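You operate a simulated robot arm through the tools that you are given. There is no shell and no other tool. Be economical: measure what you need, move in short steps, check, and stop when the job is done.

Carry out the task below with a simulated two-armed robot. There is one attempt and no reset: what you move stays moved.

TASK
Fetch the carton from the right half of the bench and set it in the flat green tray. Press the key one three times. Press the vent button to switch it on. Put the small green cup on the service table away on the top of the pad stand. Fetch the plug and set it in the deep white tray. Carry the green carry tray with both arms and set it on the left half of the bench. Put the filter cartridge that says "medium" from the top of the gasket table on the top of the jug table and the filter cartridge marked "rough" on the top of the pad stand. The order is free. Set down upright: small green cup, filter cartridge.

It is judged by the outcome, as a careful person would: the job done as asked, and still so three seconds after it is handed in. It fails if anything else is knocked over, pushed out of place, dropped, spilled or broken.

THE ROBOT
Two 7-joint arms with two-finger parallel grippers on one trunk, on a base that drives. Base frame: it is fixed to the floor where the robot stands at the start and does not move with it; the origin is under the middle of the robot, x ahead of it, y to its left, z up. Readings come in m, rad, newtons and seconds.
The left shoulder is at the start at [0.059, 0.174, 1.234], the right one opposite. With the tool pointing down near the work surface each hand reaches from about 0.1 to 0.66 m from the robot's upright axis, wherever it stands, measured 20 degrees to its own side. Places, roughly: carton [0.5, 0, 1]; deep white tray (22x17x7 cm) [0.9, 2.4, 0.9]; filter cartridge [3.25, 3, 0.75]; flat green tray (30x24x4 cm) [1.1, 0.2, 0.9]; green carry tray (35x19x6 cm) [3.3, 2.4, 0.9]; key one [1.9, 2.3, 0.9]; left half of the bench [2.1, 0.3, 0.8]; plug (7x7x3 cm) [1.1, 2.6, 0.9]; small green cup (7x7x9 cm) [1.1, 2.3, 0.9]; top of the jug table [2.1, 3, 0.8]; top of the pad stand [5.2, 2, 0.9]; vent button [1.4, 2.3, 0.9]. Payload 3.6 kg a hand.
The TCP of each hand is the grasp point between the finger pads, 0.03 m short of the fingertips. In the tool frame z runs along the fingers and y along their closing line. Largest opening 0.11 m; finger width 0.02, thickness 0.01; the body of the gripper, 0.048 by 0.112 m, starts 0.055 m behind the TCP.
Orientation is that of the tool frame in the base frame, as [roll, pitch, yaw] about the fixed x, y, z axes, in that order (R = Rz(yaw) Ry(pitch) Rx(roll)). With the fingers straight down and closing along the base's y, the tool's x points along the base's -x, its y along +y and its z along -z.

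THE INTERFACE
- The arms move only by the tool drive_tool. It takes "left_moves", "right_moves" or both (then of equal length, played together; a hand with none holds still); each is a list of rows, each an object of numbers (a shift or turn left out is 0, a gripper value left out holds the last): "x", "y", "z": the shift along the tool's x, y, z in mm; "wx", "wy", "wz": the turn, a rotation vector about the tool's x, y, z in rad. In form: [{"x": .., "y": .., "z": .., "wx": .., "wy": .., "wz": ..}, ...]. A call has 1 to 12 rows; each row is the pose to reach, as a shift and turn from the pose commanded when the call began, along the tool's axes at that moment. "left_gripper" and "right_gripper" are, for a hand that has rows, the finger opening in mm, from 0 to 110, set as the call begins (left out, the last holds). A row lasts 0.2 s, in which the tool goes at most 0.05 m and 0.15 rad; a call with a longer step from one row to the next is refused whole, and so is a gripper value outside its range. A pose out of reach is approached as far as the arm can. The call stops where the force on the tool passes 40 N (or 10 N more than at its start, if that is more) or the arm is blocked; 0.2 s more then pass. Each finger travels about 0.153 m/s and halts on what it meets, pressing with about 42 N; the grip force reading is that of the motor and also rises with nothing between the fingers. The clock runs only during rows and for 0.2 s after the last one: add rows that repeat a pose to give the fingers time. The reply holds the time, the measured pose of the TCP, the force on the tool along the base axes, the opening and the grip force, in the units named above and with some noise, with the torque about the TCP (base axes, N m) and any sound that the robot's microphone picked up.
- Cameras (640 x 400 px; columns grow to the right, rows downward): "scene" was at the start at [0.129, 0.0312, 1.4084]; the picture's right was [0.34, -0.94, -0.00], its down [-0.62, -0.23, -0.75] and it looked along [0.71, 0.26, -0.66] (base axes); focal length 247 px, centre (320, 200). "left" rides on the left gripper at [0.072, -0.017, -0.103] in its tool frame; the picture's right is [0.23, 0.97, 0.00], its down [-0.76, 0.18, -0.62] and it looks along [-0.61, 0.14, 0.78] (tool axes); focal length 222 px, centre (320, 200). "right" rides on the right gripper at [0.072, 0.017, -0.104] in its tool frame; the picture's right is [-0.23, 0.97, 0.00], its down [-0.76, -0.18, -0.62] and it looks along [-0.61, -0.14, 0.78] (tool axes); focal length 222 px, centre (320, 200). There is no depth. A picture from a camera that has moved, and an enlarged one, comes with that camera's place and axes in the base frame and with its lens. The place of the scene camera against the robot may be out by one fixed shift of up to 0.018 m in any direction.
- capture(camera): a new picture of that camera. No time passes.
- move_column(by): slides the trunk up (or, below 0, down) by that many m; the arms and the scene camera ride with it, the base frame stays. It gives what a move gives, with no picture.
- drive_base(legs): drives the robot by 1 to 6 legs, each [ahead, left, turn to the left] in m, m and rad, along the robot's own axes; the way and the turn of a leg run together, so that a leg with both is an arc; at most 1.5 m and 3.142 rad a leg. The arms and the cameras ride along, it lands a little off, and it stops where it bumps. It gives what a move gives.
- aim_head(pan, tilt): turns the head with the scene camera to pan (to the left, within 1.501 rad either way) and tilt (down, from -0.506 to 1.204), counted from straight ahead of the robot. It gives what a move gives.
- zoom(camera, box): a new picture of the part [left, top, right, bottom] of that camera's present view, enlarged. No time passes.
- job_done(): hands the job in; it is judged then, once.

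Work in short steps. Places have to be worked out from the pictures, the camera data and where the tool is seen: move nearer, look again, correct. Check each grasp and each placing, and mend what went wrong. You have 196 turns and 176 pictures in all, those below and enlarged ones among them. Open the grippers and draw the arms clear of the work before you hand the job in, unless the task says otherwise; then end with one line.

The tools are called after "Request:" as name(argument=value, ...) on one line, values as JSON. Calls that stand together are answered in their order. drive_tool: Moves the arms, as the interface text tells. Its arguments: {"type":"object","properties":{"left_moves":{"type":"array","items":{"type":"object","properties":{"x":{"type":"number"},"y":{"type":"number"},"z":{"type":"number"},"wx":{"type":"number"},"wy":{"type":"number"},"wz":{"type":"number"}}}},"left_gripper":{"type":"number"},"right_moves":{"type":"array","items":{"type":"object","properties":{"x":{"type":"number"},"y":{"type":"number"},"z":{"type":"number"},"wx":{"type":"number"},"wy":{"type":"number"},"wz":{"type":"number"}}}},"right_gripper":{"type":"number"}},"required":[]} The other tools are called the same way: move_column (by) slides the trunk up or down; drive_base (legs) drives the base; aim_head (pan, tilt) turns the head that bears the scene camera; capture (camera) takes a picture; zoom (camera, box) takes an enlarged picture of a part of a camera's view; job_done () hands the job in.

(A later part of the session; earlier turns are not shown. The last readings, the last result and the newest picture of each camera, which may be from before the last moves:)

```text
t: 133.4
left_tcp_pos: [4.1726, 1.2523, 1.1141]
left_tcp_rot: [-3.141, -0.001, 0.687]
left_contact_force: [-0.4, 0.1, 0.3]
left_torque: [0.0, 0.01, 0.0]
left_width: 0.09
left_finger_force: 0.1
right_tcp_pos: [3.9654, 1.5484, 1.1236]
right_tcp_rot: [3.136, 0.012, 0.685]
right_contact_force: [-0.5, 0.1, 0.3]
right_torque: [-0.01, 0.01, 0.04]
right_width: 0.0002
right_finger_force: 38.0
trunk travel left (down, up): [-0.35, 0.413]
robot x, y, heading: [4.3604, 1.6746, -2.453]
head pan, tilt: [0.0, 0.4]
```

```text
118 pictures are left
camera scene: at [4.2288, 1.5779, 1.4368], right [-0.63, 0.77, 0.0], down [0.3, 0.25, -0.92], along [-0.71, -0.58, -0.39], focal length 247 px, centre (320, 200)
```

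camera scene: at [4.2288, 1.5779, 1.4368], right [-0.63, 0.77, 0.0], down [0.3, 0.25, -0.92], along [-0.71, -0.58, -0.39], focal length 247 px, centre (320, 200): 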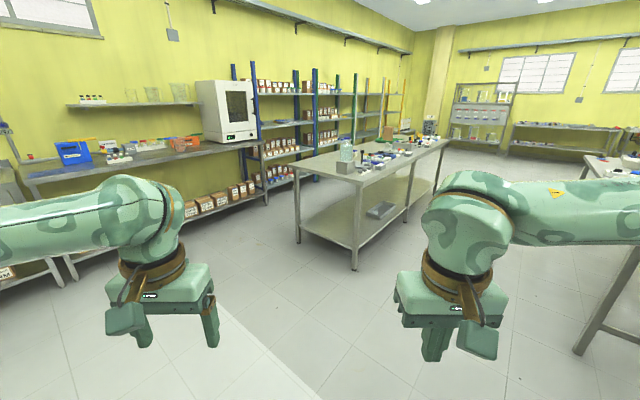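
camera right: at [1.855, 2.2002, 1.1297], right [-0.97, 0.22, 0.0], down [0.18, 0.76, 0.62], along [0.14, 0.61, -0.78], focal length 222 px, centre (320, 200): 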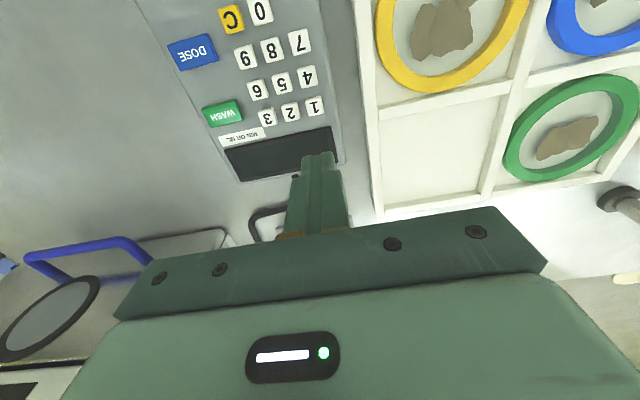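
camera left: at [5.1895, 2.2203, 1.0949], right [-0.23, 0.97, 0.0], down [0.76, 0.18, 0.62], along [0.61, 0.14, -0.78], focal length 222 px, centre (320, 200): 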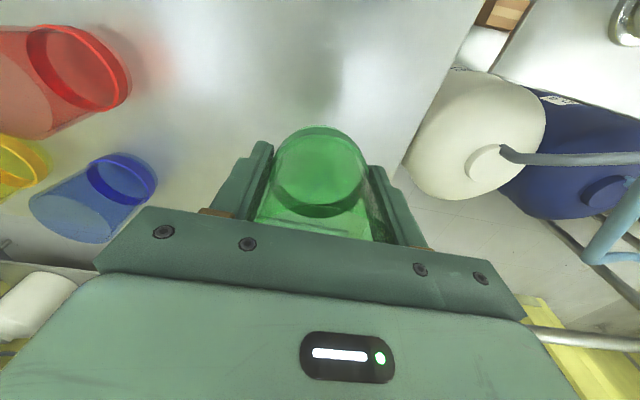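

The way around the bench end (x≈2.65) is clear. I'll return to face the carry tray.

Request:
drive_base(legs=[[0, 0, -2.262], [0, 1.115, 0]])

Request:
aim_head(pan=0.0, tilt=0.7)

Request:
capture(camera="scene")

```text
t: 144.4
left_tcp_pos: [3.0561, 2.0756, 1.1126]
left_tcp_rot: [-3.14, 0.001, -1.574]
left_contact_force: [0.0, -1.0, 0.7]
left_torque: [0.01, 0.04, 0.03]
left_width: 0.09
left_finger_force: 0.0
right_tcp_pos: [3.4169, 2.0471, 1.1236]
right_tcp_rot: [3.138, 0.012, -1.576]
right_contact_force: [-0.5, -0.4, 0.9]
right_torque: [-0.01, 0.01, 0.0]
right_width: 0.0
right_finger_force: 38.0
trunk travel left (down, up): [-0.35, 0.413]
robot x, y, heading: [3.2628, 1.6644, 1.566]
head pan, tilt: [0.0, 0.4]
```

```text
t: 145.2
left_tcp_pos: [3.0582, 2.0753, 1.1148]
left_tcp_rot: [3.14, 0.0, -1.575]
left_contact_force: [0.2, 0.9, -0.9]
left_torque: [0.02, -0.01, -0.03]
left_width: 0.0901
left_finger_force: 0.0
right_tcp_pos: [3.4174, 2.0468, 1.1253]
right_tcp_rot: [3.134, 0.013, -1.575]
right_contact_force: [0.7, -0.3, 0.2]
right_torque: [0.01, 0.01, -0.01]
right_width: 0.0
right_finger_force: 37.7
trunk travel left (down, up): [-0.35, 0.413]
robot x, y, heading: [3.2647, 1.6669, 1.569]
head pan, tilt: [0.0, 0.7]
```

```text
117 pictures are left
camera scene: at [3.254, 1.8124, 1.41], right [1.0, 0.0, 0.0], down [0.0, -0.64, -0.77], along [0.0, 0.77, -0.64], focal length 247 px, centre (320, 200)
```

scene: 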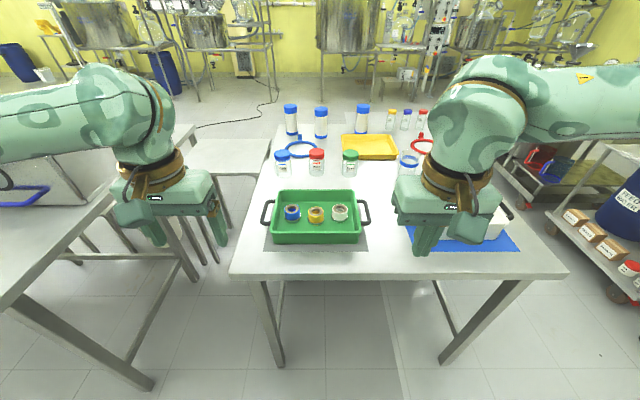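

The tray's handles are at about x 3.083 and 3.405, y 2.378. I'll drive forward a little and use the hand cameras.

Request:
drive_base(legs=[[0.14, 0.015, 0]])

Request:
capture(camera="left")

Request:
capture(camera="right")

Request:
zoom(camera="scene", box=[240, 180, 400, 280])

```text
t: 146.5
left_tcp_pos: [3.0434, 2.217, 1.1139]
left_tcp_rot: [3.141, 0.0, -1.576]
left_contact_force: [-0.9, 0.4, -0.1]
left_torque: [-0.04, -0.02, 0.03]
left_width: 0.0899
left_finger_force: 0.1
right_tcp_pos: [3.4037, 2.186, 1.1238]
right_tcp_rot: [3.137, 0.012, -1.579]
right_contact_force: [-0.5, 0.3, 0.1]
right_torque: [-0.04, 0.02, 0.02]
right_width: 0.0
right_finger_force: 37.6
trunk travel left (down, up): [-0.35, 0.413]
robot x, y, heading: [3.247, 1.7993, 1.564]
head pan, tilt: [0.0, 0.7]
```

```text
116 pictures are left
camera left: at [3.0589, 2.1432, 1.2168], right [-0.97, -0.22, 0.0], down [-0.17, 0.76, 0.62], along [-0.14, 0.61, -0.78], focal length 222 px, centre (320, 200)
```

left: 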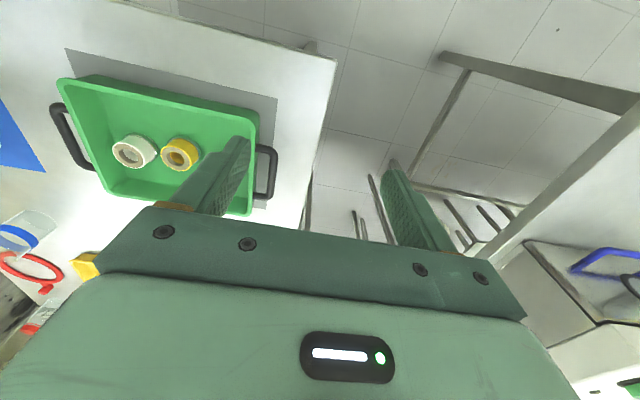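

```text
115 pictures are left
camera right: at [3.3864, 2.1135, 1.2285], right [-0.97, 0.23, 0.01], down [0.19, 0.75, 0.63], along [0.14, 0.61, -0.78], focal length 222 px, centre (320, 200)
```

right: 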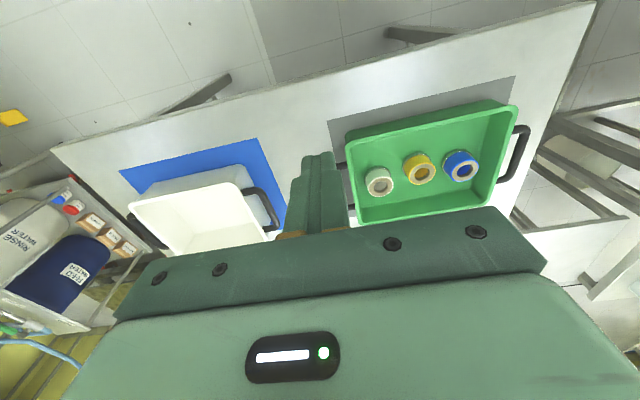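

```text
4.00 times, centred on (320, 230) of scene
camera zoom: at [3.2393, 1.9528, 1.4098], right [1.0, -0.01, 0.0], down [0.0, -0.65, -0.76], along [0.0, 0.76, -0.65], focal length 988 px, centre (320, 80)
```

zoom: 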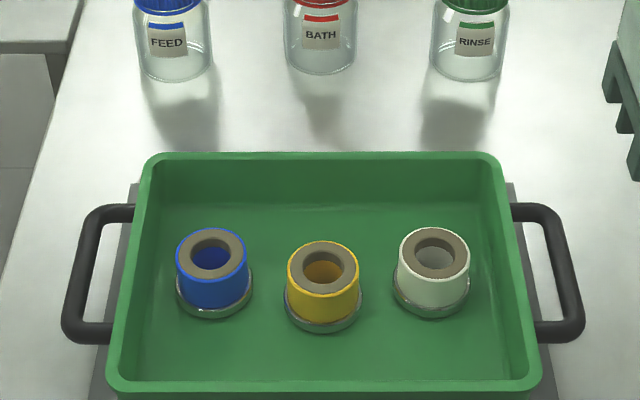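

Handle bars are at about (3.089, 2.36) and (3.407, 2.36). I'll move both hands over them with 26 mm openings, stopping above the rim to check.

Request:
drive_tool(left_moves=[{"x": -40, "y": -12}, {"x": -80, "y": -24}, {"x": -115, "y": -36}, {"x": -143, "y": -46, "z": 20}, {"x": -143, "y": -46, "z": 60}, {"x": -143, "y": -46, "z": 100}, {"x": -143, "y": -46, "z": 139}, {"x": -143, "y": -46, "z": 139}], right_moves=[{"x": -45, "y": -3}, {"x": -90, "y": -3}, {"x": -130, "y": -3}, {"x": -170, "y": -3, "z": 20}, {"x": -174, "y": -3, "z": 65}, {"x": -174, "y": -3, "z": 110}, {"x": -174, "y": -3, "z": 149}, {"x": -174, "y": -3, "z": 149}], left_gripper=26, right_gripper=26)

Request:
zoom(camera="left", box=[220, 60, 420, 185])

Request:
zoom(camera="right", box=[220, 60, 420, 185])

Request:
zoom(camera="scene", box=[240, 180, 400, 280])

```text
t: 148.3
left_tcp_pos: [3.089, 2.3572, 0.9737]
left_tcp_rot: [-3.141, 0.0, -1.576]
left_contact_force: [-0.7, -0.7, -0.7]
left_torque: [-0.01, 0.03, -0.02]
left_width: 0.0262
left_finger_force: 0.1
right_tcp_pos: [3.4066, 2.3631, 0.9809]
right_tcp_rot: [3.136, 0.017, -1.577]
right_contact_force: [0.5, -1.1, -0.1]
right_torque: [0.04, 0.01, 0.02]
right_width: 0.026
right_finger_force: 0.0
trunk travel left (down, up): [-0.35, 0.413]
robot x, y, heading: [3.2458, 1.8041, 1.564]
head pan, tilt: [0.0, 0.7]
```

```text
3.20 times, centred on (320, 122) of left
camera zoom: at [3.1048, 2.2837, 1.0764], right [-0.97, -0.22, 0.0], down [-0.17, 0.76, 0.62], along [-0.14, 0.61, -0.78], focal length 711 px, centre (320, 448)
```

zoom: 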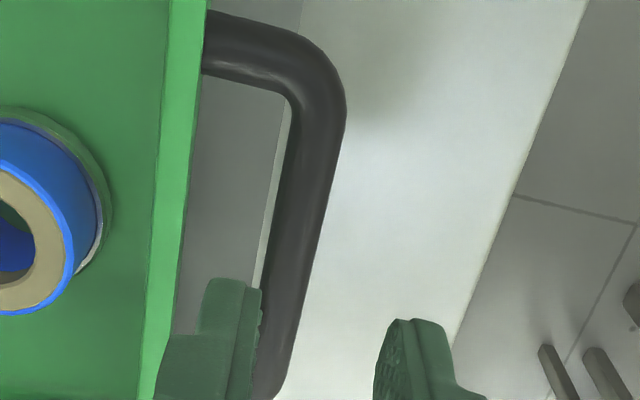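

```text
3.20 times, centred on (320, 122) of right
camera zoom: at [3.3904, 2.2891, 1.0842], right [-0.97, 0.23, 0.01], down [0.19, 0.75, 0.63], along [0.14, 0.62, -0.77], focal length 711 px, centre (320, 448)
```

zoom: 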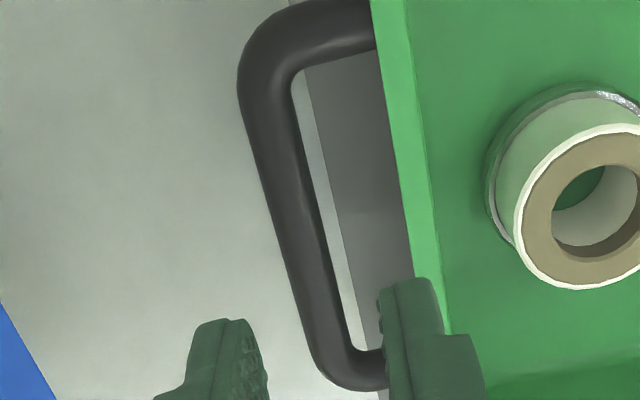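

```text
4.00 times, centred on (320, 230) of scene
camera zoom: at [3.2397, 1.9507, 1.4101], right [1.0, -0.01, 0.0], down [0.0, -0.64, -0.76], along [0.0, 0.76, -0.64], focal length 988 px, centre (320, 80)
```

zoom: 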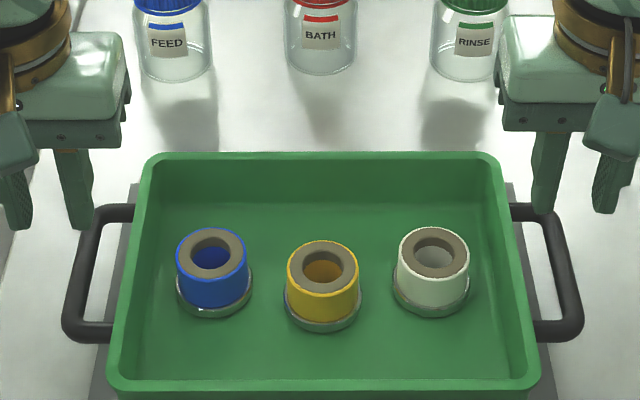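

Refined bars: left x=3.094, right x=3.411, y≈2.364. I'll correct and descend around the handles to z≈0.888.

Request:
drive_tool(left_moves=[{"x": -6, "y": -5}, {"x": -6, "y": -5, "z": 30}, {"x": -6, "y": -5, "z": 60}, {"x": -6, "y": -5, "z": 85}, {"x": -6, "y": -5, "z": 85}], right_moves=[{"x": -3, "y": -5}, {"x": -3, "y": -5, "z": 35}, {"x": -3, "y": -5, "z": 67}, {"x": -3, "y": -5, "z": 92}, {"x": -3, "y": -5, "z": 92}])

Request:
zoom(camera="scene", box=[240, 180, 400, 280])

Request:
zoom(camera="left", box=[220, 60, 420, 185])

```text
t: 149.5
left_tcp_pos: [3.0934, 2.3641, 0.8902]
left_tcp_rot: [3.141, 0.001, -1.575]
left_contact_force: [-0.3, 0.0, 0.5]
left_torque: [0.01, 0.01, 0.0]
left_width: 0.026
left_finger_force: 0.0
right_tcp_pos: [3.4107, 2.3648, 0.8859]
right_tcp_rot: [3.136, 0.015, -1.58]
right_contact_force: [0.1, -0.2, -0.6]
right_torque: [0.02, 0.0, 0.0]
right_width: 0.0261
right_finger_force: 0.2
trunk travel left (down, up): [-0.35, 0.413]
robot x, y, heading: [3.2487, 1.8044, 1.566]
head pan, tilt: [0.0, 0.7]
```

```text
4.00 times, centred on (320, 230) of scene
camera zoom: at [3.2396, 1.951, 1.41], right [1.0, -0.01, 0.0], down [0.0, -0.64, -0.76], along [0.0, 0.76, -0.64], focal length 988 px, centre (320, 80)
```

zoom: 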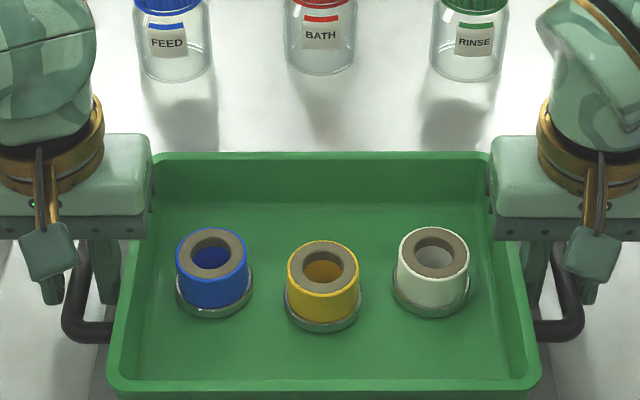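

```text
3.20 times, centred on (320, 122) of left
camera zoom: at [3.1098, 2.2905, 0.9943], right [-0.97, -0.22, 0.0], down [-0.17, 0.76, 0.62], along [-0.14, 0.61, -0.78], focal length 711 px, centre (320, 448)
```

zoom: 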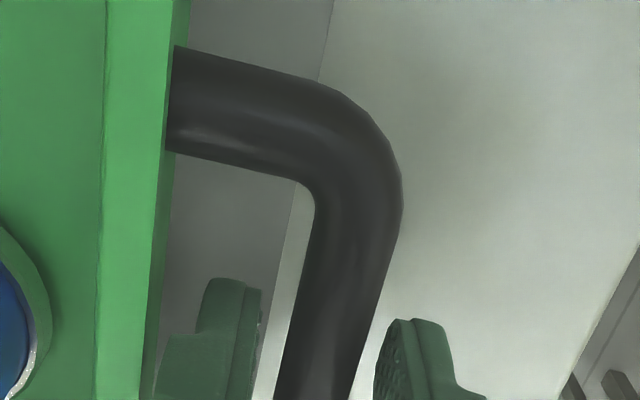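

Both hands straddle the bars. I'll close both grippers.

Request:
drive_tool(left_moves=[{"z": 0}, {"z": 0}, {"z": 0}], right_moves=[{"z": 0}, {"z": 0}, {"z": 0}], left_gripper=0, right_gripper=0)

Request:
drive_tool(left_moves=[{"z": -8}, {"z": -20}, {"z": -40}, {"z": -40}], right_moves=[{"z": -8}, {"z": -20}, {"z": -40}, {"z": -40}])

Request:
capture(camera="scene")

```text
t: 150.3
left_tcp_pos: [3.0942, 2.3635, 0.892]
left_tcp_rot: [-3.141, 0.001, -1.576]
left_contact_force: [8.5, 1.1, -0.4]
left_torque: [-0.02, -0.07, -0.38]
left_width: 0.013
left_finger_force: 41.6
right_tcp_pos: [3.4114, 2.3656, 0.8872]
right_tcp_rot: [3.136, 0.013, -1.575]
right_contact_force: [-7.0, -2.1, 0.3]
right_torque: [0.22, 0.02, 0.72]
right_width: 0.0135
right_finger_force: 42.4
trunk travel left (down, up): [-0.35, 0.413]
robot x, y, heading: [3.2483, 1.8038, 1.567]
head pan, tilt: [0.0, 0.7]
```

```text
t: 151.3
left_tcp_pos: [3.0938, 2.3641, 0.9304]
left_tcp_rot: [-3.14, -0.001, -1.575]
left_contact_force: [7.8, 0.5, -2.5]
left_torque: [0.09, -0.08, -0.37]
left_width: 0.0131
left_finger_force: 42.0
right_tcp_pos: [3.4102, 2.366, 0.9266]
right_tcp_rot: [3.137, 0.01, -1.578]
right_contact_force: [-7.2, -1.4, -3.3]
right_torque: [-0.14, 0.01, 0.74]
right_width: 0.0133
right_finger_force: 42.2
trunk travel left (down, up): [-0.35, 0.413]
robot x, y, heading: [3.2529, 1.8049, 1.569]
head pan, tilt: [0.0, 0.7]
```

```text
108 pictures are left
camera scene: at [3.2396, 1.9524, 1.4098], right [1.0, -0.01, 0.0], down [0.0, -0.65, -0.76], along [0.0, 0.76, -0.65], focal length 247 px, centre (320, 200)
```

scene: 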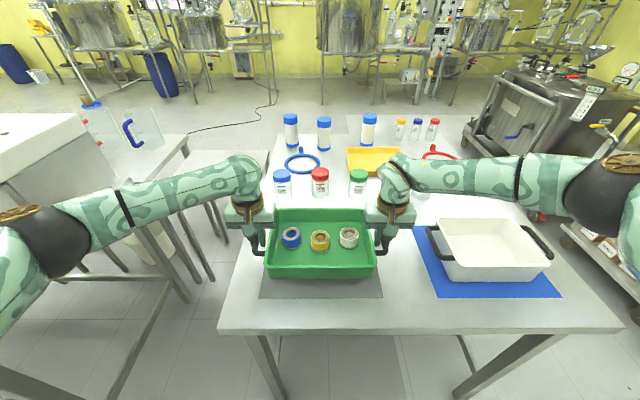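

The tray is lifted level. I'll raise it to a safe height and drive back, then left to the bench's clear side.

Request:
drive_tool(left_moves=[{"z": -30}, {"z": -60}, {"z": -90}, {"z": -110}], right_moves=[{"z": -30}, {"z": -60}, {"z": -90}, {"z": -110}])

Request:
drive_base(legs=[[-1.2, 0, 0], [-1.08, 0, 0], [0, 1.15, 0]])

Request:
capture(camera="scene")

```text
t: 152.3
left_tcp_pos: [3.0937, 2.364, 1.0385]
left_tcp_rot: [3.141, -0.002, -1.573]
left_contact_force: [-3.4, 0.8, -2.4]
left_torque: [-0.18, -0.01, -0.6]
left_width: 0.0132
left_finger_force: 41.8
right_tcp_pos: [3.4112, 2.3639, 1.0349]
right_tcp_rot: [3.137, 0.012, -1.579]
right_contact_force: [2.7, -0.2, -1.7]
right_torque: [0.17, -0.04, 0.49]
right_width: 0.0134
right_finger_force: 42.1
trunk travel left (down, up): [-0.35, 0.413]
robot x, y, heading: [3.252, 1.803, 1.564]
head pan, tilt: [0.0, 0.7]
```

```text
t: 168.8
left_tcp_pos: [1.9266, 0.1231, 1.0389]
left_tcp_rot: [3.14, 0.001, -1.563]
left_contact_force: [-29.7, -0.2, -2.5]
left_torque: [-0.06, 0.25, -0.5]
left_width: 0.0132
left_finger_force: 42.1
right_tcp_pos: [2.2427, 0.1283, 1.0354]
right_tcp_rot: [3.138, 0.013, -1.57]
right_contact_force: [29.5, -0.4, -2.0]
right_torque: [-0.01, -0.11, 0.56]
right_width: 0.0133
right_finger_force: 41.6
trunk travel left (down, up): [-0.35, 0.413]
robot x, y, heading: [2.0877, -0.439, 1.575]
head pan, tilt: [0.0, 0.7]
```

```text
107 pictures are left
camera scene: at [2.0761, -0.2872, 1.4098], right [1.0, 0.01, 0.0], down [0.0, -0.64, -0.76], along [0.0, 0.76, -0.64], focal length 247 px, centre (320, 200)
```

scene: 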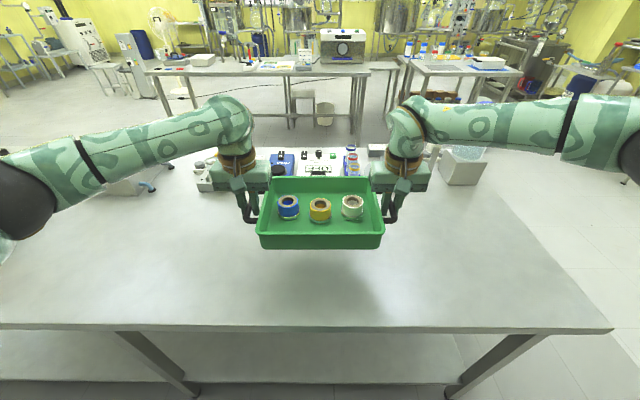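

The tray hangs over clear bench surface in the left half. I'll lower both hands together, relieving the squeeze slightly.

Request:
drive_tool(left_moves=[{"y": 1, "z": 35}, {"y": 1, "z": 75}, {"y": 1, "z": 110}, {"y": 1, "z": 130}, {"y": 1, "z": 138}, {"y": 1, "z": 141}, {"y": 1, "z": 143}], right_moves=[{"y": -1, "z": 35}, {"y": -1, "z": 75}, {"y": -1, "z": 110}, {"y": -1, "z": 130}, {"y": -1, "z": 138}, {"y": -1, "z": 141}, {"y": -1, "z": 143}])

Request:
capture(camera="scene")

```text
t: 170.4
left_tcp_pos: [1.9259, 0.1224, 0.901]
left_tcp_rot: [3.141, 0.007, -1.564]
left_contact_force: [12.5, 4.5, 27.7]
left_torque: [-0.81, -0.08, -0.27]
left_width: 0.0132
left_finger_force: 41.5
right_tcp_pos: [2.243, 0.1302, 0.8977]
right_tcp_rot: [3.134, 0.021, -1.567]
right_contact_force: [-11.1, 6.1, 20.8]
right_torque: [-0.72, -0.01, 0.78]
right_width: 0.0136
right_finger_force: 41.8
trunk travel left (down, up): [-0.35, 0.413]
robot x, y, heading: [2.0882, -0.4335, 1.578]
head pan, tilt: [0.0, 0.7]
```

```text
106 pictures are left
camera scene: at [2.0768, -0.2909, 1.411], right [1.0, 0.01, 0.0], down [0.0, -0.64, -0.77], along [-0.01, 0.77, -0.64], focal length 247 px, centre (320, 200)
```

scene: 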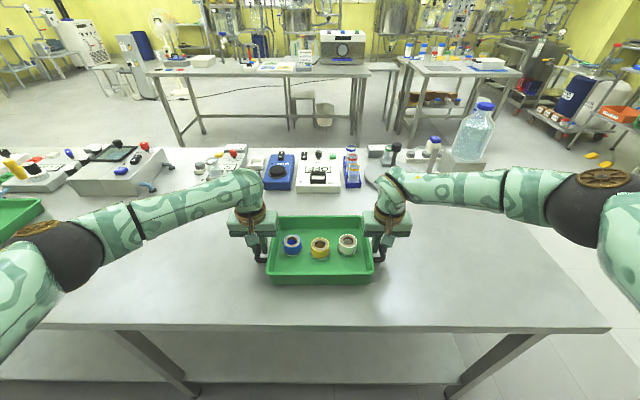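

Contact made (27 N and 21 N up). I'll ease up slightly, open to 26 mm, then rise straight up.

Request:
drive_tool(left_moves=[{"z": -4}], right_moves=[{"z": -4}])

Request:
drive_tool(left_moves=[{"z": 0}, {"z": 0}], right_moves=[{"z": 0}, {"z": 0}], left_gripper=27, right_gripper=27)

Request:
drive_tool(left_moves=[{"z": -20}, {"z": -60}, {"z": -100}, {"z": -145}, {"z": -190}, {"z": -220}, {"x": 40, "z": -220}, {"x": 80, "y": 20, "z": -220}, {"x": 120, "y": 40, "z": -220}, {"x": 160, "y": 60, "z": -220}], right_moves=[{"z": -20}, {"z": -60}, {"z": -100}, {"z": -145}, {"z": -190}, {"z": -220}, {"x": 40, "z": -220}, {"x": 80, "y": -20, "z": -220}, {"x": 120, "y": -40, "z": -220}, {"x": 160, "y": -60, "z": -220}])

Request:
capture(camera="scene")

```text
t: 170.8
left_tcp_pos: [1.9259, 0.122, 0.901]
left_tcp_rot: [3.139, 0.004, -1.564]
left_contact_force: [13.8, 5.9, 19.8]
left_torque: [0.97, -0.15, -0.42]
left_width: 0.0133
left_finger_force: 42.6
right_tcp_pos: [2.2416, 0.1278, 0.8959]
right_tcp_rot: [3.135, 0.012, -1.567]
right_contact_force: [-15.4, 3.8, 5.7]
right_torque: [1.25, 0.15, 0.64]
right_width: 0.0135
right_finger_force: 42.0
trunk travel left (down, up): [-0.35, 0.413]
robot x, y, heading: [2.0876, -0.4312, 1.582]
head pan, tilt: [0.0, 0.7]
```

```text
t: 171.4
left_tcp_pos: [1.925, 0.1228, 0.899]
left_tcp_rot: [3.138, -0.002, -1.564]
left_contact_force: [-0.3, -0.3, 0.7]
left_torque: [0.01, 0.01, 0.03]
left_width: 0.0269
left_finger_force: 0.0
right_tcp_pos: [2.2435, 0.1277, 0.8956]
right_tcp_rot: [3.138, 0.01, -1.567]
right_contact_force: [0.2, -0.4, -0.2]
right_torque: [0.01, -0.02, 0.0]
right_width: 0.0271
right_finger_force: 0.0
trunk travel left (down, up): [-0.35, 0.413]
robot x, y, heading: [2.0882, -0.4339, 1.581]
head pan, tilt: [0.0, 0.7]
```

```text
t: 173.6
left_tcp_pos: [1.8682, -0.0389, 1.1235]
left_tcp_rot: [3.14, 0.002, -1.563]
left_contact_force: [-0.3, -0.4, 0.0]
left_torque: [0.05, -0.04, -0.01]
left_width: 0.0271
left_finger_force: 0.1
right_tcp_pos: [2.3055, -0.0361, 1.116]
right_tcp_rot: [3.138, 0.015, -1.566]
right_contact_force: [-0.1, -1.4, 0.9]
right_torque: [0.05, -0.03, 0.0]
right_width: 0.0267
right_finger_force: 0.0
trunk travel left (down, up): [-0.35, 0.413]
robot x, y, heading: [2.0882, -0.437, 1.576]
head pan, tilt: [0.0, 0.7]
```

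```text
105 pictures are left
camera scene: at [2.0767, -0.2905, 1.4103], right [1.0, 0.01, 0.0], down [0.0, -0.64, -0.77], along [0.0, 0.77, -0.64], focal length 247 px, centre (320, 200)
```

scene: 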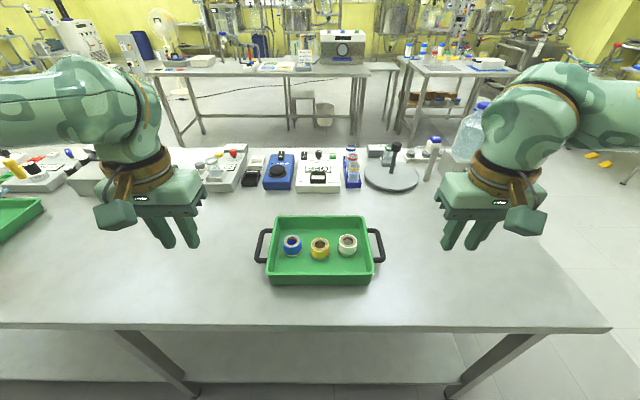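

The carry tray is set. Now I'll drive around the left end to the lane behind the service table and look along it.

Request:
drive_base(legs=[[0, 1.1, 0], [0, 1.1, 0], [1.4, 0, 0], [1.4, 0, 0], [1.15, 0, 0]])

Request:
aim_head(pan=-1.2, tilt=0.45)

Request:
capture(camera="scene")

```text
t: 203.0
left_tcp_pos: [-0.2862, 3.8832, 1.1218]
left_tcp_rot: [3.139, 0.0, -1.553]
left_contact_force: [-0.7, 0.8, -0.3]
left_torque: [0.0, -0.01, -0.04]
left_width: 0.027
left_finger_force: 0.1
right_tcp_pos: [0.1505, 3.8922, 1.1143]
right_tcp_rot: [3.136, 0.012, -1.558]
right_contact_force: [0.4, -0.1, -0.6]
right_torque: [-0.03, -0.01, 0.0]
right_width: 0.0269
right_finger_force: 0.0
trunk travel left (down, up): [-0.35, 0.413]
robot x, y, heading: [-0.0628, 3.4878, 1.588]
head pan, tilt: [0.0, 0.7]
```

```text
t: 204.4
left_tcp_pos: [-0.2844, 3.8832, 1.1219]
left_tcp_rot: [3.141, 0.0, -1.553]
left_contact_force: [-0.7, -0.5, 0.1]
left_torque: [0.0, 0.0, -0.01]
left_width: 0.0273
left_finger_force: 0.0
right_tcp_pos: [0.1516, 3.8918, 1.1164]
right_tcp_rot: [3.137, 0.012, -1.556]
right_contact_force: [-1.4, 0.0, 0.5]
right_torque: [-0.03, -0.01, 0.01]
right_width: 0.0269
right_finger_force: 0.1
trunk travel left (down, up): [-0.35, 0.413]
robot x, y, heading: [-0.063, 3.4862, 1.593]
head pan, tilt: [-1.201, 0.45]
```

```text
104 pictures are left
camera scene: at [0.0116, 3.5843, 1.4321], right [0.38, -0.93, 0.0], down [-0.4, -0.17, -0.9], along [0.83, 0.34, -0.44], focal length 247 px, centre (320, 200)
```

scene: 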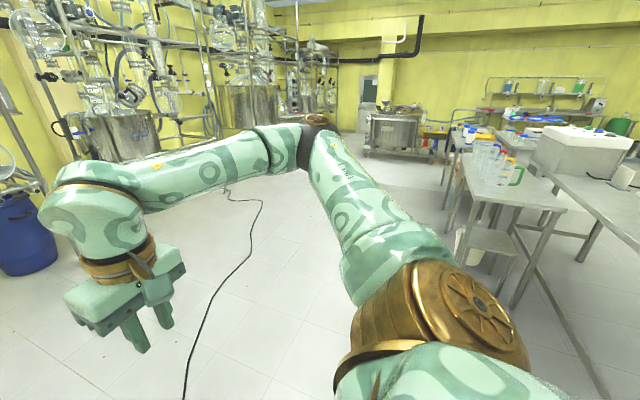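

The lane is open apart from a thin cable on the floor. I'll turn to face −y and move along to behind the plug.

Request:
drive_base(legs=[[0, 0, -1.58], [0, 0, -1.58], [0, 1.1, 0]])

Request:
aim_head(pan=0.0, tilt=0.65)

Request:
capture(camera="scene")

```text
t: 217.7
left_tcp_pos: [1.2561, 3.0853, 1.1207]
left_tcp_rot: [3.139, 0.0, 1.569]
left_contact_force: [0.2, 0.1, -0.6]
left_torque: [0.0, -0.01, -0.01]
left_width: 0.0271
left_finger_force: 0.2
right_tcp_pos: [0.8194, 3.0839, 1.1157]
right_tcp_rot: [3.138, 0.013, 1.567]
right_contact_force: [0.7, 0.1, 0.1]
right_torque: [-0.02, -0.01, 0.01]
right_width: 0.027
right_finger_force: 0.2
trunk travel left (down, up): [-0.35, 0.413]
robot x, y, heading: [1.0353, 3.484, -1.567]
head pan, tilt: [-1.201, 0.45]
```

```text
t: 219.1
left_tcp_pos: [1.2555, 3.0842, 1.122]
left_tcp_rot: [3.139, 0.0, 1.571]
left_contact_force: [0.6, 0.7, -0.6]
left_torque: [-0.02, 0.04, 0.02]
left_width: 0.0272
left_finger_force: 0.1
right_tcp_pos: [0.8186, 3.0844, 1.1154]
right_tcp_rot: [3.136, 0.012, 1.567]
right_contact_force: [0.0, -0.5, 0.7]
right_torque: [0.02, 0.03, -0.01]
right_width: 0.0269
right_finger_force: 0.1
trunk travel left (down, up): [-0.35, 0.413]
robot x, y, heading: [1.0368, 3.481, -1.572]
head pan, tilt: [0.0, 0.649]
```

```text
103 pictures are left
camera scene: at [1.029, 3.3394, 1.4143], right [-1.0, 0.0, 0.0], down [0.0, 0.6, -0.8], along [0.0, -0.8, -0.6], focal length 247 px, centre (320, 200)
```

scene: 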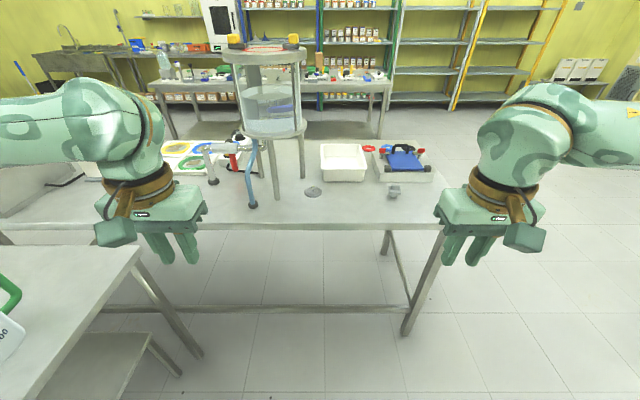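

The plug is at about (1.056, 2.556) and the tray centre at (0.93, 2.38). I'll tuck the left arm away from the vessel and drive up to the table edge.

Request:
drive_tool(left_moves=[{"x": 40, "y": 15}, {"x": 80, "y": 30}, {"x": 120, "y": 45}, {"x": 150, "y": 60}])

Request:
drive_base(legs=[[0.41, 0, 0]])

Request:
aim_head(pan=0.0, tilt=0.8)

Request:
capture(camera="scene")

Request:
capture(camera="right")

```text
t: 220.1
left_tcp_pos: [1.3211, 3.2036, 1.1339]
left_tcp_rot: [3.139, -0.002, 1.572]
left_contact_force: [-0.3, 0.6, 1.0]
left_torque: [-0.01, 0.01, -0.04]
left_width: 0.0273
left_finger_force: 0.1
left hand out of reach, approached as far as the arm can: row 3, 4
right_tcp_pos: [0.8191, 3.0854, 1.1151]
right_tcp_rot: [3.138, 0.013, 1.567]
right_contact_force: [0.7, -0.1, -0.1]
right_torque: [-0.02, -0.01, -0.03]
right_width: 0.027
right_finger_force: 0.0
trunk travel left (down, up): [-0.35, 0.413]
robot x, y, heading: [1.0431, 3.4817, -1.572]
head pan, tilt: [0.0, 0.649]
```

```text
t: 222.7
left_tcp_pos: [1.3189, 2.7867, 1.1339]
left_tcp_rot: [3.139, -0.002, 1.565]
left_contact_force: [0.1, -0.3, 0.0]
left_torque: [0.05, -0.01, 0.03]
left_width: 0.027
left_finger_force: 0.1
right_tcp_pos: [0.8166, 2.6709, 1.115]
right_tcp_rot: [3.136, 0.012, 1.562]
right_contact_force: [-0.3, 0.0, -0.2]
right_torque: [0.02, 0.0, 0.03]
right_width: 0.0267
right_finger_force: 0.1
trunk travel left (down, up): [-0.35, 0.413]
robot x, y, heading: [1.0389, 3.0701, -1.577]
head pan, tilt: [0.0, 0.649]
```

```text
t: 223.4
left_tcp_pos: [1.3186, 2.7883, 1.1347]
left_tcp_rot: [3.139, -0.004, 1.565]
left_contact_force: [0.0, 0.1, 0.4]
left_torque: [-0.02, 0.01, 0.03]
left_width: 0.0268
left_finger_force: 0.1
right_tcp_pos: [0.8147, 2.6715, 1.1154]
right_tcp_rot: [3.135, 0.012, 1.563]
right_contact_force: [0.3, 0.2, -0.6]
right_torque: [0.04, 0.0, -0.02]
right_width: 0.0272
right_finger_force: 0.0
trunk travel left (down, up): [-0.35, 0.413]
robot x, y, heading: [1.0364, 3.0691, -1.575]
head pan, tilt: [0.0, 0.799]
```

```text
102 pictures are left
camera scene: at [1.027, 2.9316, 1.4018], right [-1.0, 0.01, 0.0], down [0.0, 0.72, -0.7], along [0.0, -0.7, -0.72], focal length 247 px, centre (320, 200)
```

scene: 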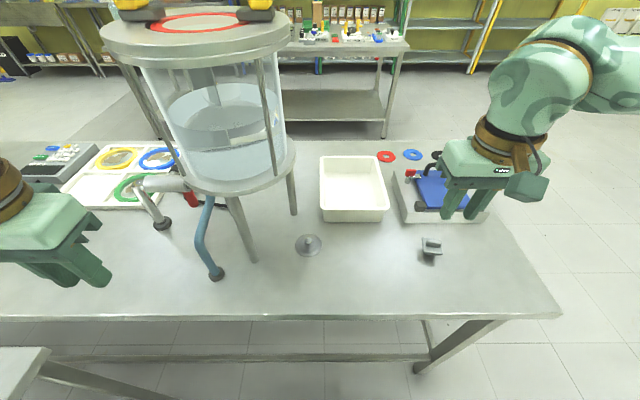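

```text
101 pictures are left
camera right: at [0.8334, 2.7455, 1.2198], right [0.97, -0.24, 0.01], down [-0.19, -0.75, 0.63], along [-0.14, -0.62, -0.77], focal length 222 px, centre (320, 200)
```

right: 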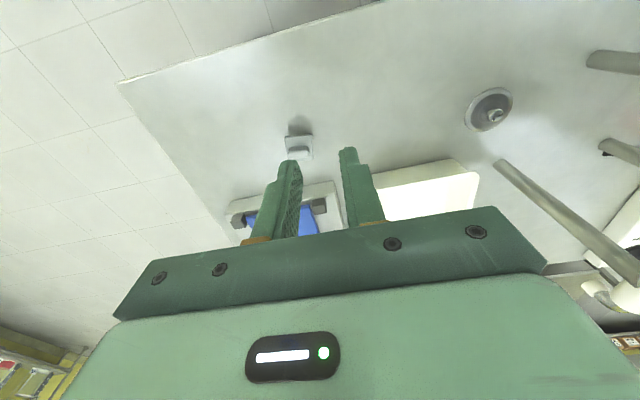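

The plug is at about (1.067, 2.569), close to the vessel platform. I'll rotate the right gripper so its long side runs tangent to the platform, approach partway, and look.

Request:
drive_tool(right_moves=[{"x": -8, "y": 20, "wz": -0.14}, {"x": -16, "y": 40, "wz": -0.28}, {"x": -24, "y": 60, "wz": -0.42}, {"x": -32, "y": 80, "wz": -0.56}, {"x": -40, "y": 100, "z": 20, "wz": -0.7}, {"x": -46, "y": 120, "z": 50, "wz": -0.84}, {"x": -52, "y": 140, "z": 80, "wz": -0.96}, {"x": -52, "y": 145, "z": 110, "wz": -1.03}, {"x": -52, "y": 145, "z": 110, "wz": -1.03}], right_gripper=50)

Request:
capture(camera="right")

Request:
capture(camera="scene")

```text
t: 225.4
left_tcp_pos: [1.3203, 2.7879, 1.1348]
left_tcp_rot: [-3.14, 0.0, 1.565]
left_contact_force: [0.8, 0.3, 1.0]
left_torque: [-0.03, 0.02, 0.03]
left_width: 0.0269
left_finger_force: 0.0
right_tcp_pos: [0.9464, 2.6346, 1.1103]
right_tcp_rot: [3.13, 0.128, 2.33]
right_contact_force: [0.7, 0.8, 0.4]
right_torque: [-0.01, 0.01, 0.0]
right_width: 0.0502
right_finger_force: 0.0
right hand out of reach, approached as far as the arm can: row 5, 6, 7, 8, 9
trunk travel left (down, up): [-0.35, 0.413]
robot x, y, heading: [1.0379, 3.0721, -1.576]
head pan, tilt: [0.0, 0.799]
```

```text
100 pictures are left
camera right: at [0.9003, 2.7076, 1.2058], right [0.86, 0.51, 0.04], down [0.33, -0.62, 0.71], along [0.39, -0.6, -0.7], focal length 222 px, centre (320, 200)
```

right: 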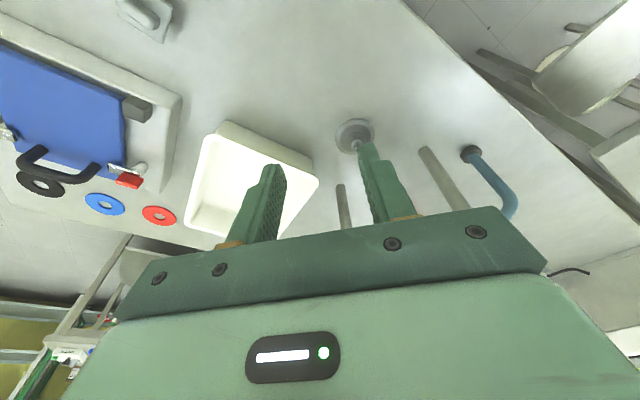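

```text
99 pictures are left
camera scene: at [1.0285, 2.932, 1.4018], right [-1.0, 0.01, 0.0], down [0.0, 0.72, -0.7], along [0.0, -0.7, -0.72], focal length 247 px, centre (320, 200)
```

scene: 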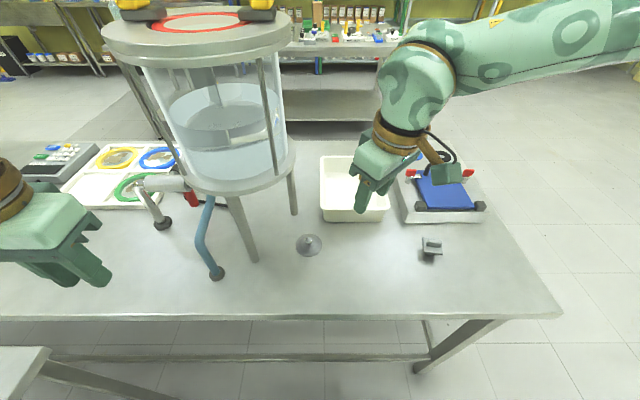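

The wrist can't yaw that far and the vessel overhangs the plug. Instead I'll approach diagonally from the table corner with a forward-tilted tool. First I'll reset the right hand's orientation and reposition the base.

Request:
drive_tool(right_moves=[{"x": 10, "wx": 0.009, "wy": 0.022, "wz": 0.14}, {"x": 20, "wx": 0.018, "wy": 0.045, "wz": 0.28}, {"x": 30, "wx": 0.027, "wy": 0.067, "wz": 0.42}, {"x": 40, "wx": 0.036, "wy": 0.09, "wz": 0.56}, {"x": 50, "wx": 0.0486, "wy": 0.112, "wz": 0.7}, {"x": 60, "wx": 0.0486, "wy": 0.122, "wz": 0.76}, {"x": 60, "wx": 0.0486, "wy": 0.122, "wz": 0.76}])

Request:
drive_base(legs=[[-0.2, 0, 0], [0, -0.43, 0], [0, 0, 0.63]])

Request:
aim_head(pan=0.0, tilt=0.7)

Request:
capture(camera="scene")

```text
t: 227.0
left_tcp_pos: [1.3195, 2.7874, 1.1351]
left_tcp_rot: [3.138, -0.003, 1.565]
left_contact_force: [-0.3, -1.0, -0.1]
left_torque: [0.0, -0.03, -0.03]
left_width: 0.0273
left_finger_force: 0.1
right_tcp_pos: [0.8992, 2.6755, 1.1032]
right_tcp_rot: [3.13, -0.009, 1.568]
right_contact_force: [-1.0, 0.4, 0.3]
right_torque: [0.0, 0.01, -0.01]
right_width: 0.0499
right_finger_force: 0.0
trunk travel left (down, up): [-0.35, 0.413]
robot x, y, heading: [1.0362, 3.0707, -1.576]
head pan, tilt: [0.0, 0.799]
```

```text
t: 232.5
left_tcp_pos: [1.0053, 3.2173, 1.136]
left_tcp_rot: [3.141, -0.002, 2.203]
left_contact_force: [0.0, 0.9, -0.7]
left_torque: [0.01, 0.0, -0.05]
left_width: 0.0269
left_finger_force: 0.0
right_tcp_pos: [0.7356, 2.8769, 1.1036]
right_tcp_rot: [3.131, -0.007, 2.207]
right_contact_force: [-0.5, 0.2, 0.6]
right_torque: [0.0, 0.02, -0.03]
right_width: 0.0501
right_finger_force: 0.1
trunk travel left (down, up): [-0.35, 0.413]
robot x, y, heading: [0.6107, 3.2756, -0.939]
head pan, tilt: [0.0, 0.799]
```

```text
t: 233.2
left_tcp_pos: [1.0033, 3.2167, 1.1343]
left_tcp_rot: [3.14, -0.002, 2.203]
left_contact_force: [-0.3, 0.3, -0.7]
left_torque: [-0.02, -0.04, 0.04]
left_width: 0.0267
left_finger_force: 0.1
right_tcp_pos: [0.7351, 2.8771, 1.1035]
right_tcp_rot: [3.133, -0.01, 2.207]
right_contact_force: [-0.7, 0.4, -0.1]
right_torque: [-0.02, 0.01, 0.02]
right_width: 0.05
right_finger_force: 0.0
trunk travel left (down, up): [-0.35, 0.413]
robot x, y, heading: [0.6097, 3.2767, -0.935]
head pan, tilt: [0.0, 0.7]
```

```text
98 pictures are left
camera scene: at [0.686, 3.1613, 1.4099], right [-0.81, -0.59, 0.0], down [-0.38, 0.52, -0.76], along [0.45, -0.62, -0.64], focal length 247 px, centre (320, 200)
```

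scene: 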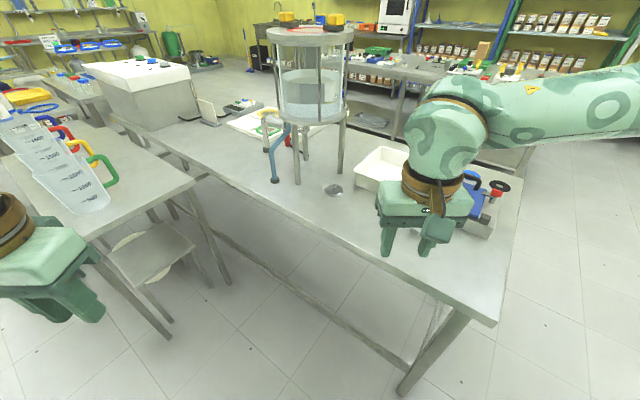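

I have a good diagonal view. I'll drive 12 cm ahead and bring the right hand to a tilted pre-grasp behind and above the plug.

Request:
drive_base(legs=[[0.12, 0, 0]])

Request:
drive_tool(right_moves=[{"x": -30, "y": 10, "wy": -0.12}, {"x": -65, "y": 25, "wy": -0.24}, {"x": -100, "y": 40, "wy": -0.36}, {"x": -135, "y": 50, "wy": -0.48}, {"x": -170, "y": 60, "z": 15, "wy": -0.6}, {"x": -200, "y": 70, "z": 40, "wy": -0.6}, {"x": -230, "y": 78, "z": 60, "wy": -0.6}, {"x": -245, "y": 80, "z": 90, "wy": -0.6}, {"x": -245, "y": 80, "z": 110, "wy": -0.6}, {"x": -245, "y": 80, "z": 110, "wy": -0.6}])

Request:
capture(camera="right")

Request:
capture(camera="scene")

```text
t: 234.4
left_tcp_pos: [1.0763, 3.1181, 1.1342]
left_tcp_rot: [3.139, -0.002, 2.199]
left_contact_force: [-0.4, -0.1, 0.0]
left_torque: [0.0, 0.0, -0.02]
left_width: 0.027
left_finger_force: 0.1
right_tcp_pos: [0.8065, 2.7782, 1.1035]
right_tcp_rot: [3.131, -0.01, 2.204]
right_contact_force: [-0.5, -0.3, -0.6]
right_torque: [0.02, -0.01, -0.01]
right_width: 0.0503
right_finger_force: 0.1
trunk travel left (down, up): [-0.35, 0.413]
robot x, y, heading: [0.6791, 3.1787, -0.947]
head pan, tilt: [0.0, 0.7]
```

```text
t: 236.7
left_tcp_pos: [1.0756, 3.1178, 1.1339]
left_tcp_rot: [3.14, -0.003, 2.2]
left_contact_force: [-0.7, -0.2, 0.4]
left_torque: [0.01, -0.02, 0.02]
left_width: 0.0267
left_finger_force: 0.0
right_tcp_pos: [1.0134, 2.6312, 0.9927]
right_tcp_rot: [3.13, 0.591, 2.197]
right_contact_force: [-0.1, 0.6, 0.5]
right_torque: [0.01, -0.03, 0.02]
right_width: 0.0501
right_finger_force: 0.2
trunk travel left (down, up): [-0.35, 0.413]
robot x, y, heading: [0.6841, 3.178, -0.943]
head pan, tilt: [0.0, 0.7]
```

```text
97 pictures are left
camera right: at [0.9587, 2.7359, 1.0407], right [0.9, 0.42, 0.14], down [0.02, -0.34, 0.94], along [0.45, -0.84, -0.31], focal length 222 px, centre (320, 200)
```

right: 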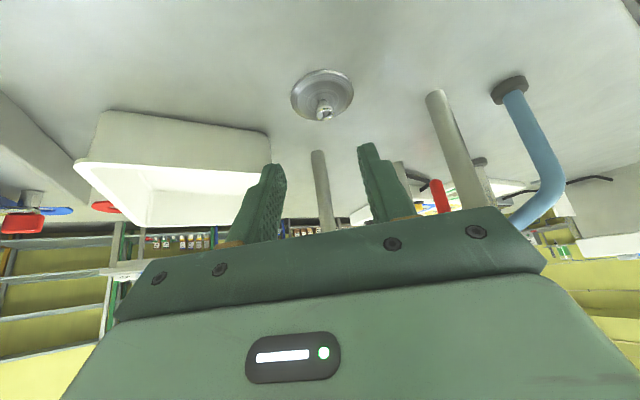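

```text
96 pictures are left
camera scene: at [0.7566, 3.064, 1.41], right [-0.81, -0.59, 0.0], down [-0.38, 0.52, -0.76], along [0.45, -0.62, -0.64], focal length 247 px, centre (320, 200)
```

scene: 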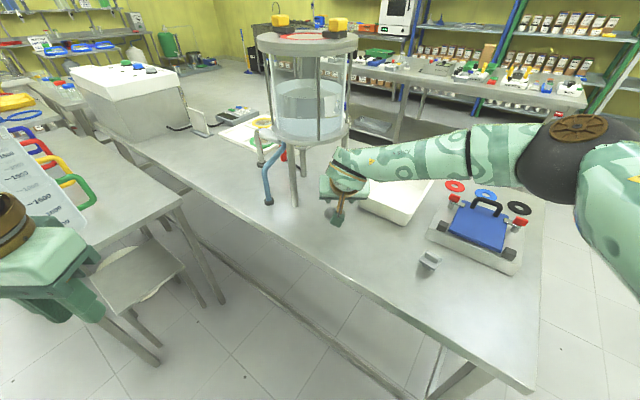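

The plug centre refines to (1.067, 2.572), and it lies almost straight along the tool axis. I'll advance 122 mm with an 8.6 mm sideways correction and check.

Request:
drive_tool(right_moves=[{"y": 4, "z": 35}, {"y": 9, "z": 70}, {"y": 9, "z": 95}, {"y": 9, "z": 95}])

Request:
capture(camera="right")

Request:
zoom(camera="scene", box=[260, 150, 420, 250])

```text
t: 237.7
left_tcp_pos: [1.0746, 3.1192, 1.1346]
left_tcp_rot: [3.141, -0.001, 2.2]
left_contact_force: [0.5, 0.1, 0.3]
left_torque: [0.0, 0.02, -0.02]
left_width: 0.027
left_finger_force: 0.1
right_tcp_pos: [1.0551, 2.5924, 0.9134]
right_tcp_rot: [3.128, 0.591, 2.197]
right_contact_force: [-1.1, -1.4, 0.5]
right_torque: [0.01, -0.04, 0.06]
right_width: 0.0502
right_finger_force: 0.0
trunk travel left (down, up): [-0.35, 0.413]
robot x, y, heading: [0.6801, 3.1786, -0.939]
head pan, tilt: [0.0, 0.7]
```

```text
95 pictures are left
camera right: at [0.9988, 2.6977, 0.9611], right [0.89, 0.42, 0.14], down [0.02, -0.34, 0.94], along [0.45, -0.84, -0.31], focal length 222 px, centre (320, 200)
```

right: 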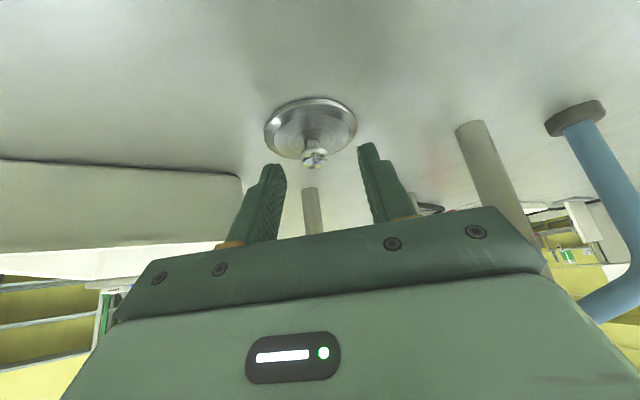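

```text
4.00 times, centred on (340, 200) of scene
camera zoom: at [0.7563, 3.064, 1.41], right [-0.81, -0.59, 0.0], down [-0.38, 0.52, -0.76], along [0.45, -0.62, -0.64], focal length 988 px, centre (240, 200)
```

zoom: 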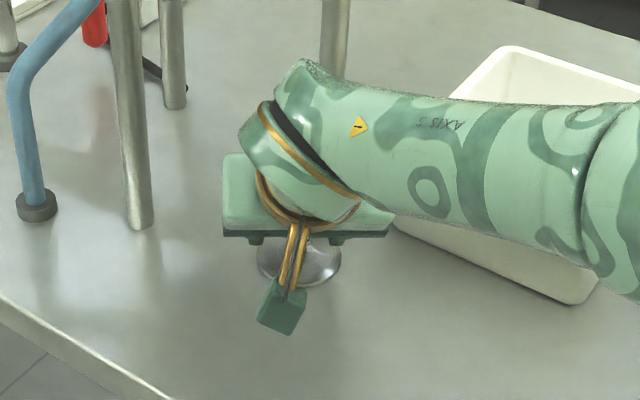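

Nearly aligned. I'll advance the last 28 mm, then close on the knob.

Request:
drive_tool(right_moves=[{"y": -3, "z": 15}, {"y": -3, "z": 24}, {"y": -3, "z": 29}, {"y": -3, "z": 29}])

Request:
drive_tool(right_moves=[{"z": 0}, {"z": 0}, {"z": 0}, {"z": 0}], right_gripper=0)

Request:
capture(camera="right")

```text
t: 238.7
left_tcp_pos: [1.0731, 3.1197, 1.1348]
left_tcp_rot: [3.14, 0.002, 2.2]
left_contact_force: [-0.2, -0.1, -1.0]
left_torque: [0.02, -0.03, -0.02]
left_width: 0.0267
left_finger_force: 0.1
right_tcp_pos: [1.0582, 2.5812, 0.8973]
right_tcp_rot: [3.128, 0.596, 2.2]
right_contact_force: [2.3, -0.7, 20.1]
right_torque: [-0.29, 0.07, 0.02]
right_width: 0.0494
right_finger_force: 0.1
right hand out of reach, approached as far as the arm can: row 3, 4
trunk travel left (down, up): [-0.35, 0.413]
robot x, y, heading: [0.6813, 3.1785, -0.94]
head pan, tilt: [0.0, 0.7]
```

```text
t: 239.7
left_tcp_pos: [1.073, 3.1201, 1.1354]
left_tcp_rot: [3.141, 0.002, 2.197]
left_contact_force: [0.4, 0.2, 0.5]
left_torque: [0.03, -0.03, 0.03]
left_width: 0.027
left_finger_force: 0.1
right_tcp_pos: [1.0582, 2.5829, 0.8962]
right_tcp_rot: [3.129, 0.599, 2.196]
right_contact_force: [0.6, -1.2, 26.2]
right_torque: [-0.39, -0.13, -0.05]
right_width: 0.0193
right_finger_force: 41.9
trunk travel left (down, up): [-0.35, 0.413]
robot x, y, heading: [0.6825, 3.1785, -0.939]
head pan, tilt: [0.0, 0.7]
```

```text
93 pictures are left
camera right: at [1.0016, 2.6875, 0.944], right [0.89, 0.42, 0.14], down [0.01, -0.34, 0.94], along [0.45, -0.84, -0.31], focal length 222 px, centre (320, 200)
```

right: 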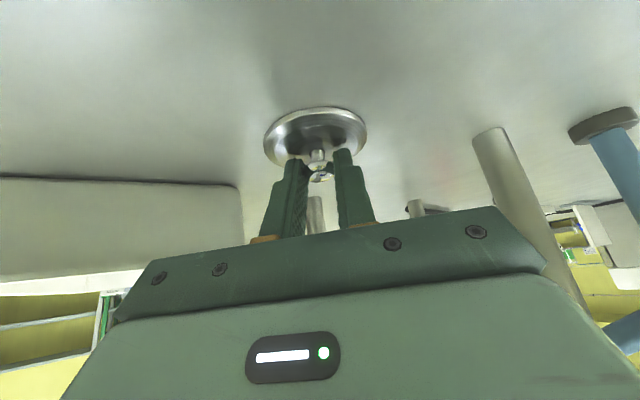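

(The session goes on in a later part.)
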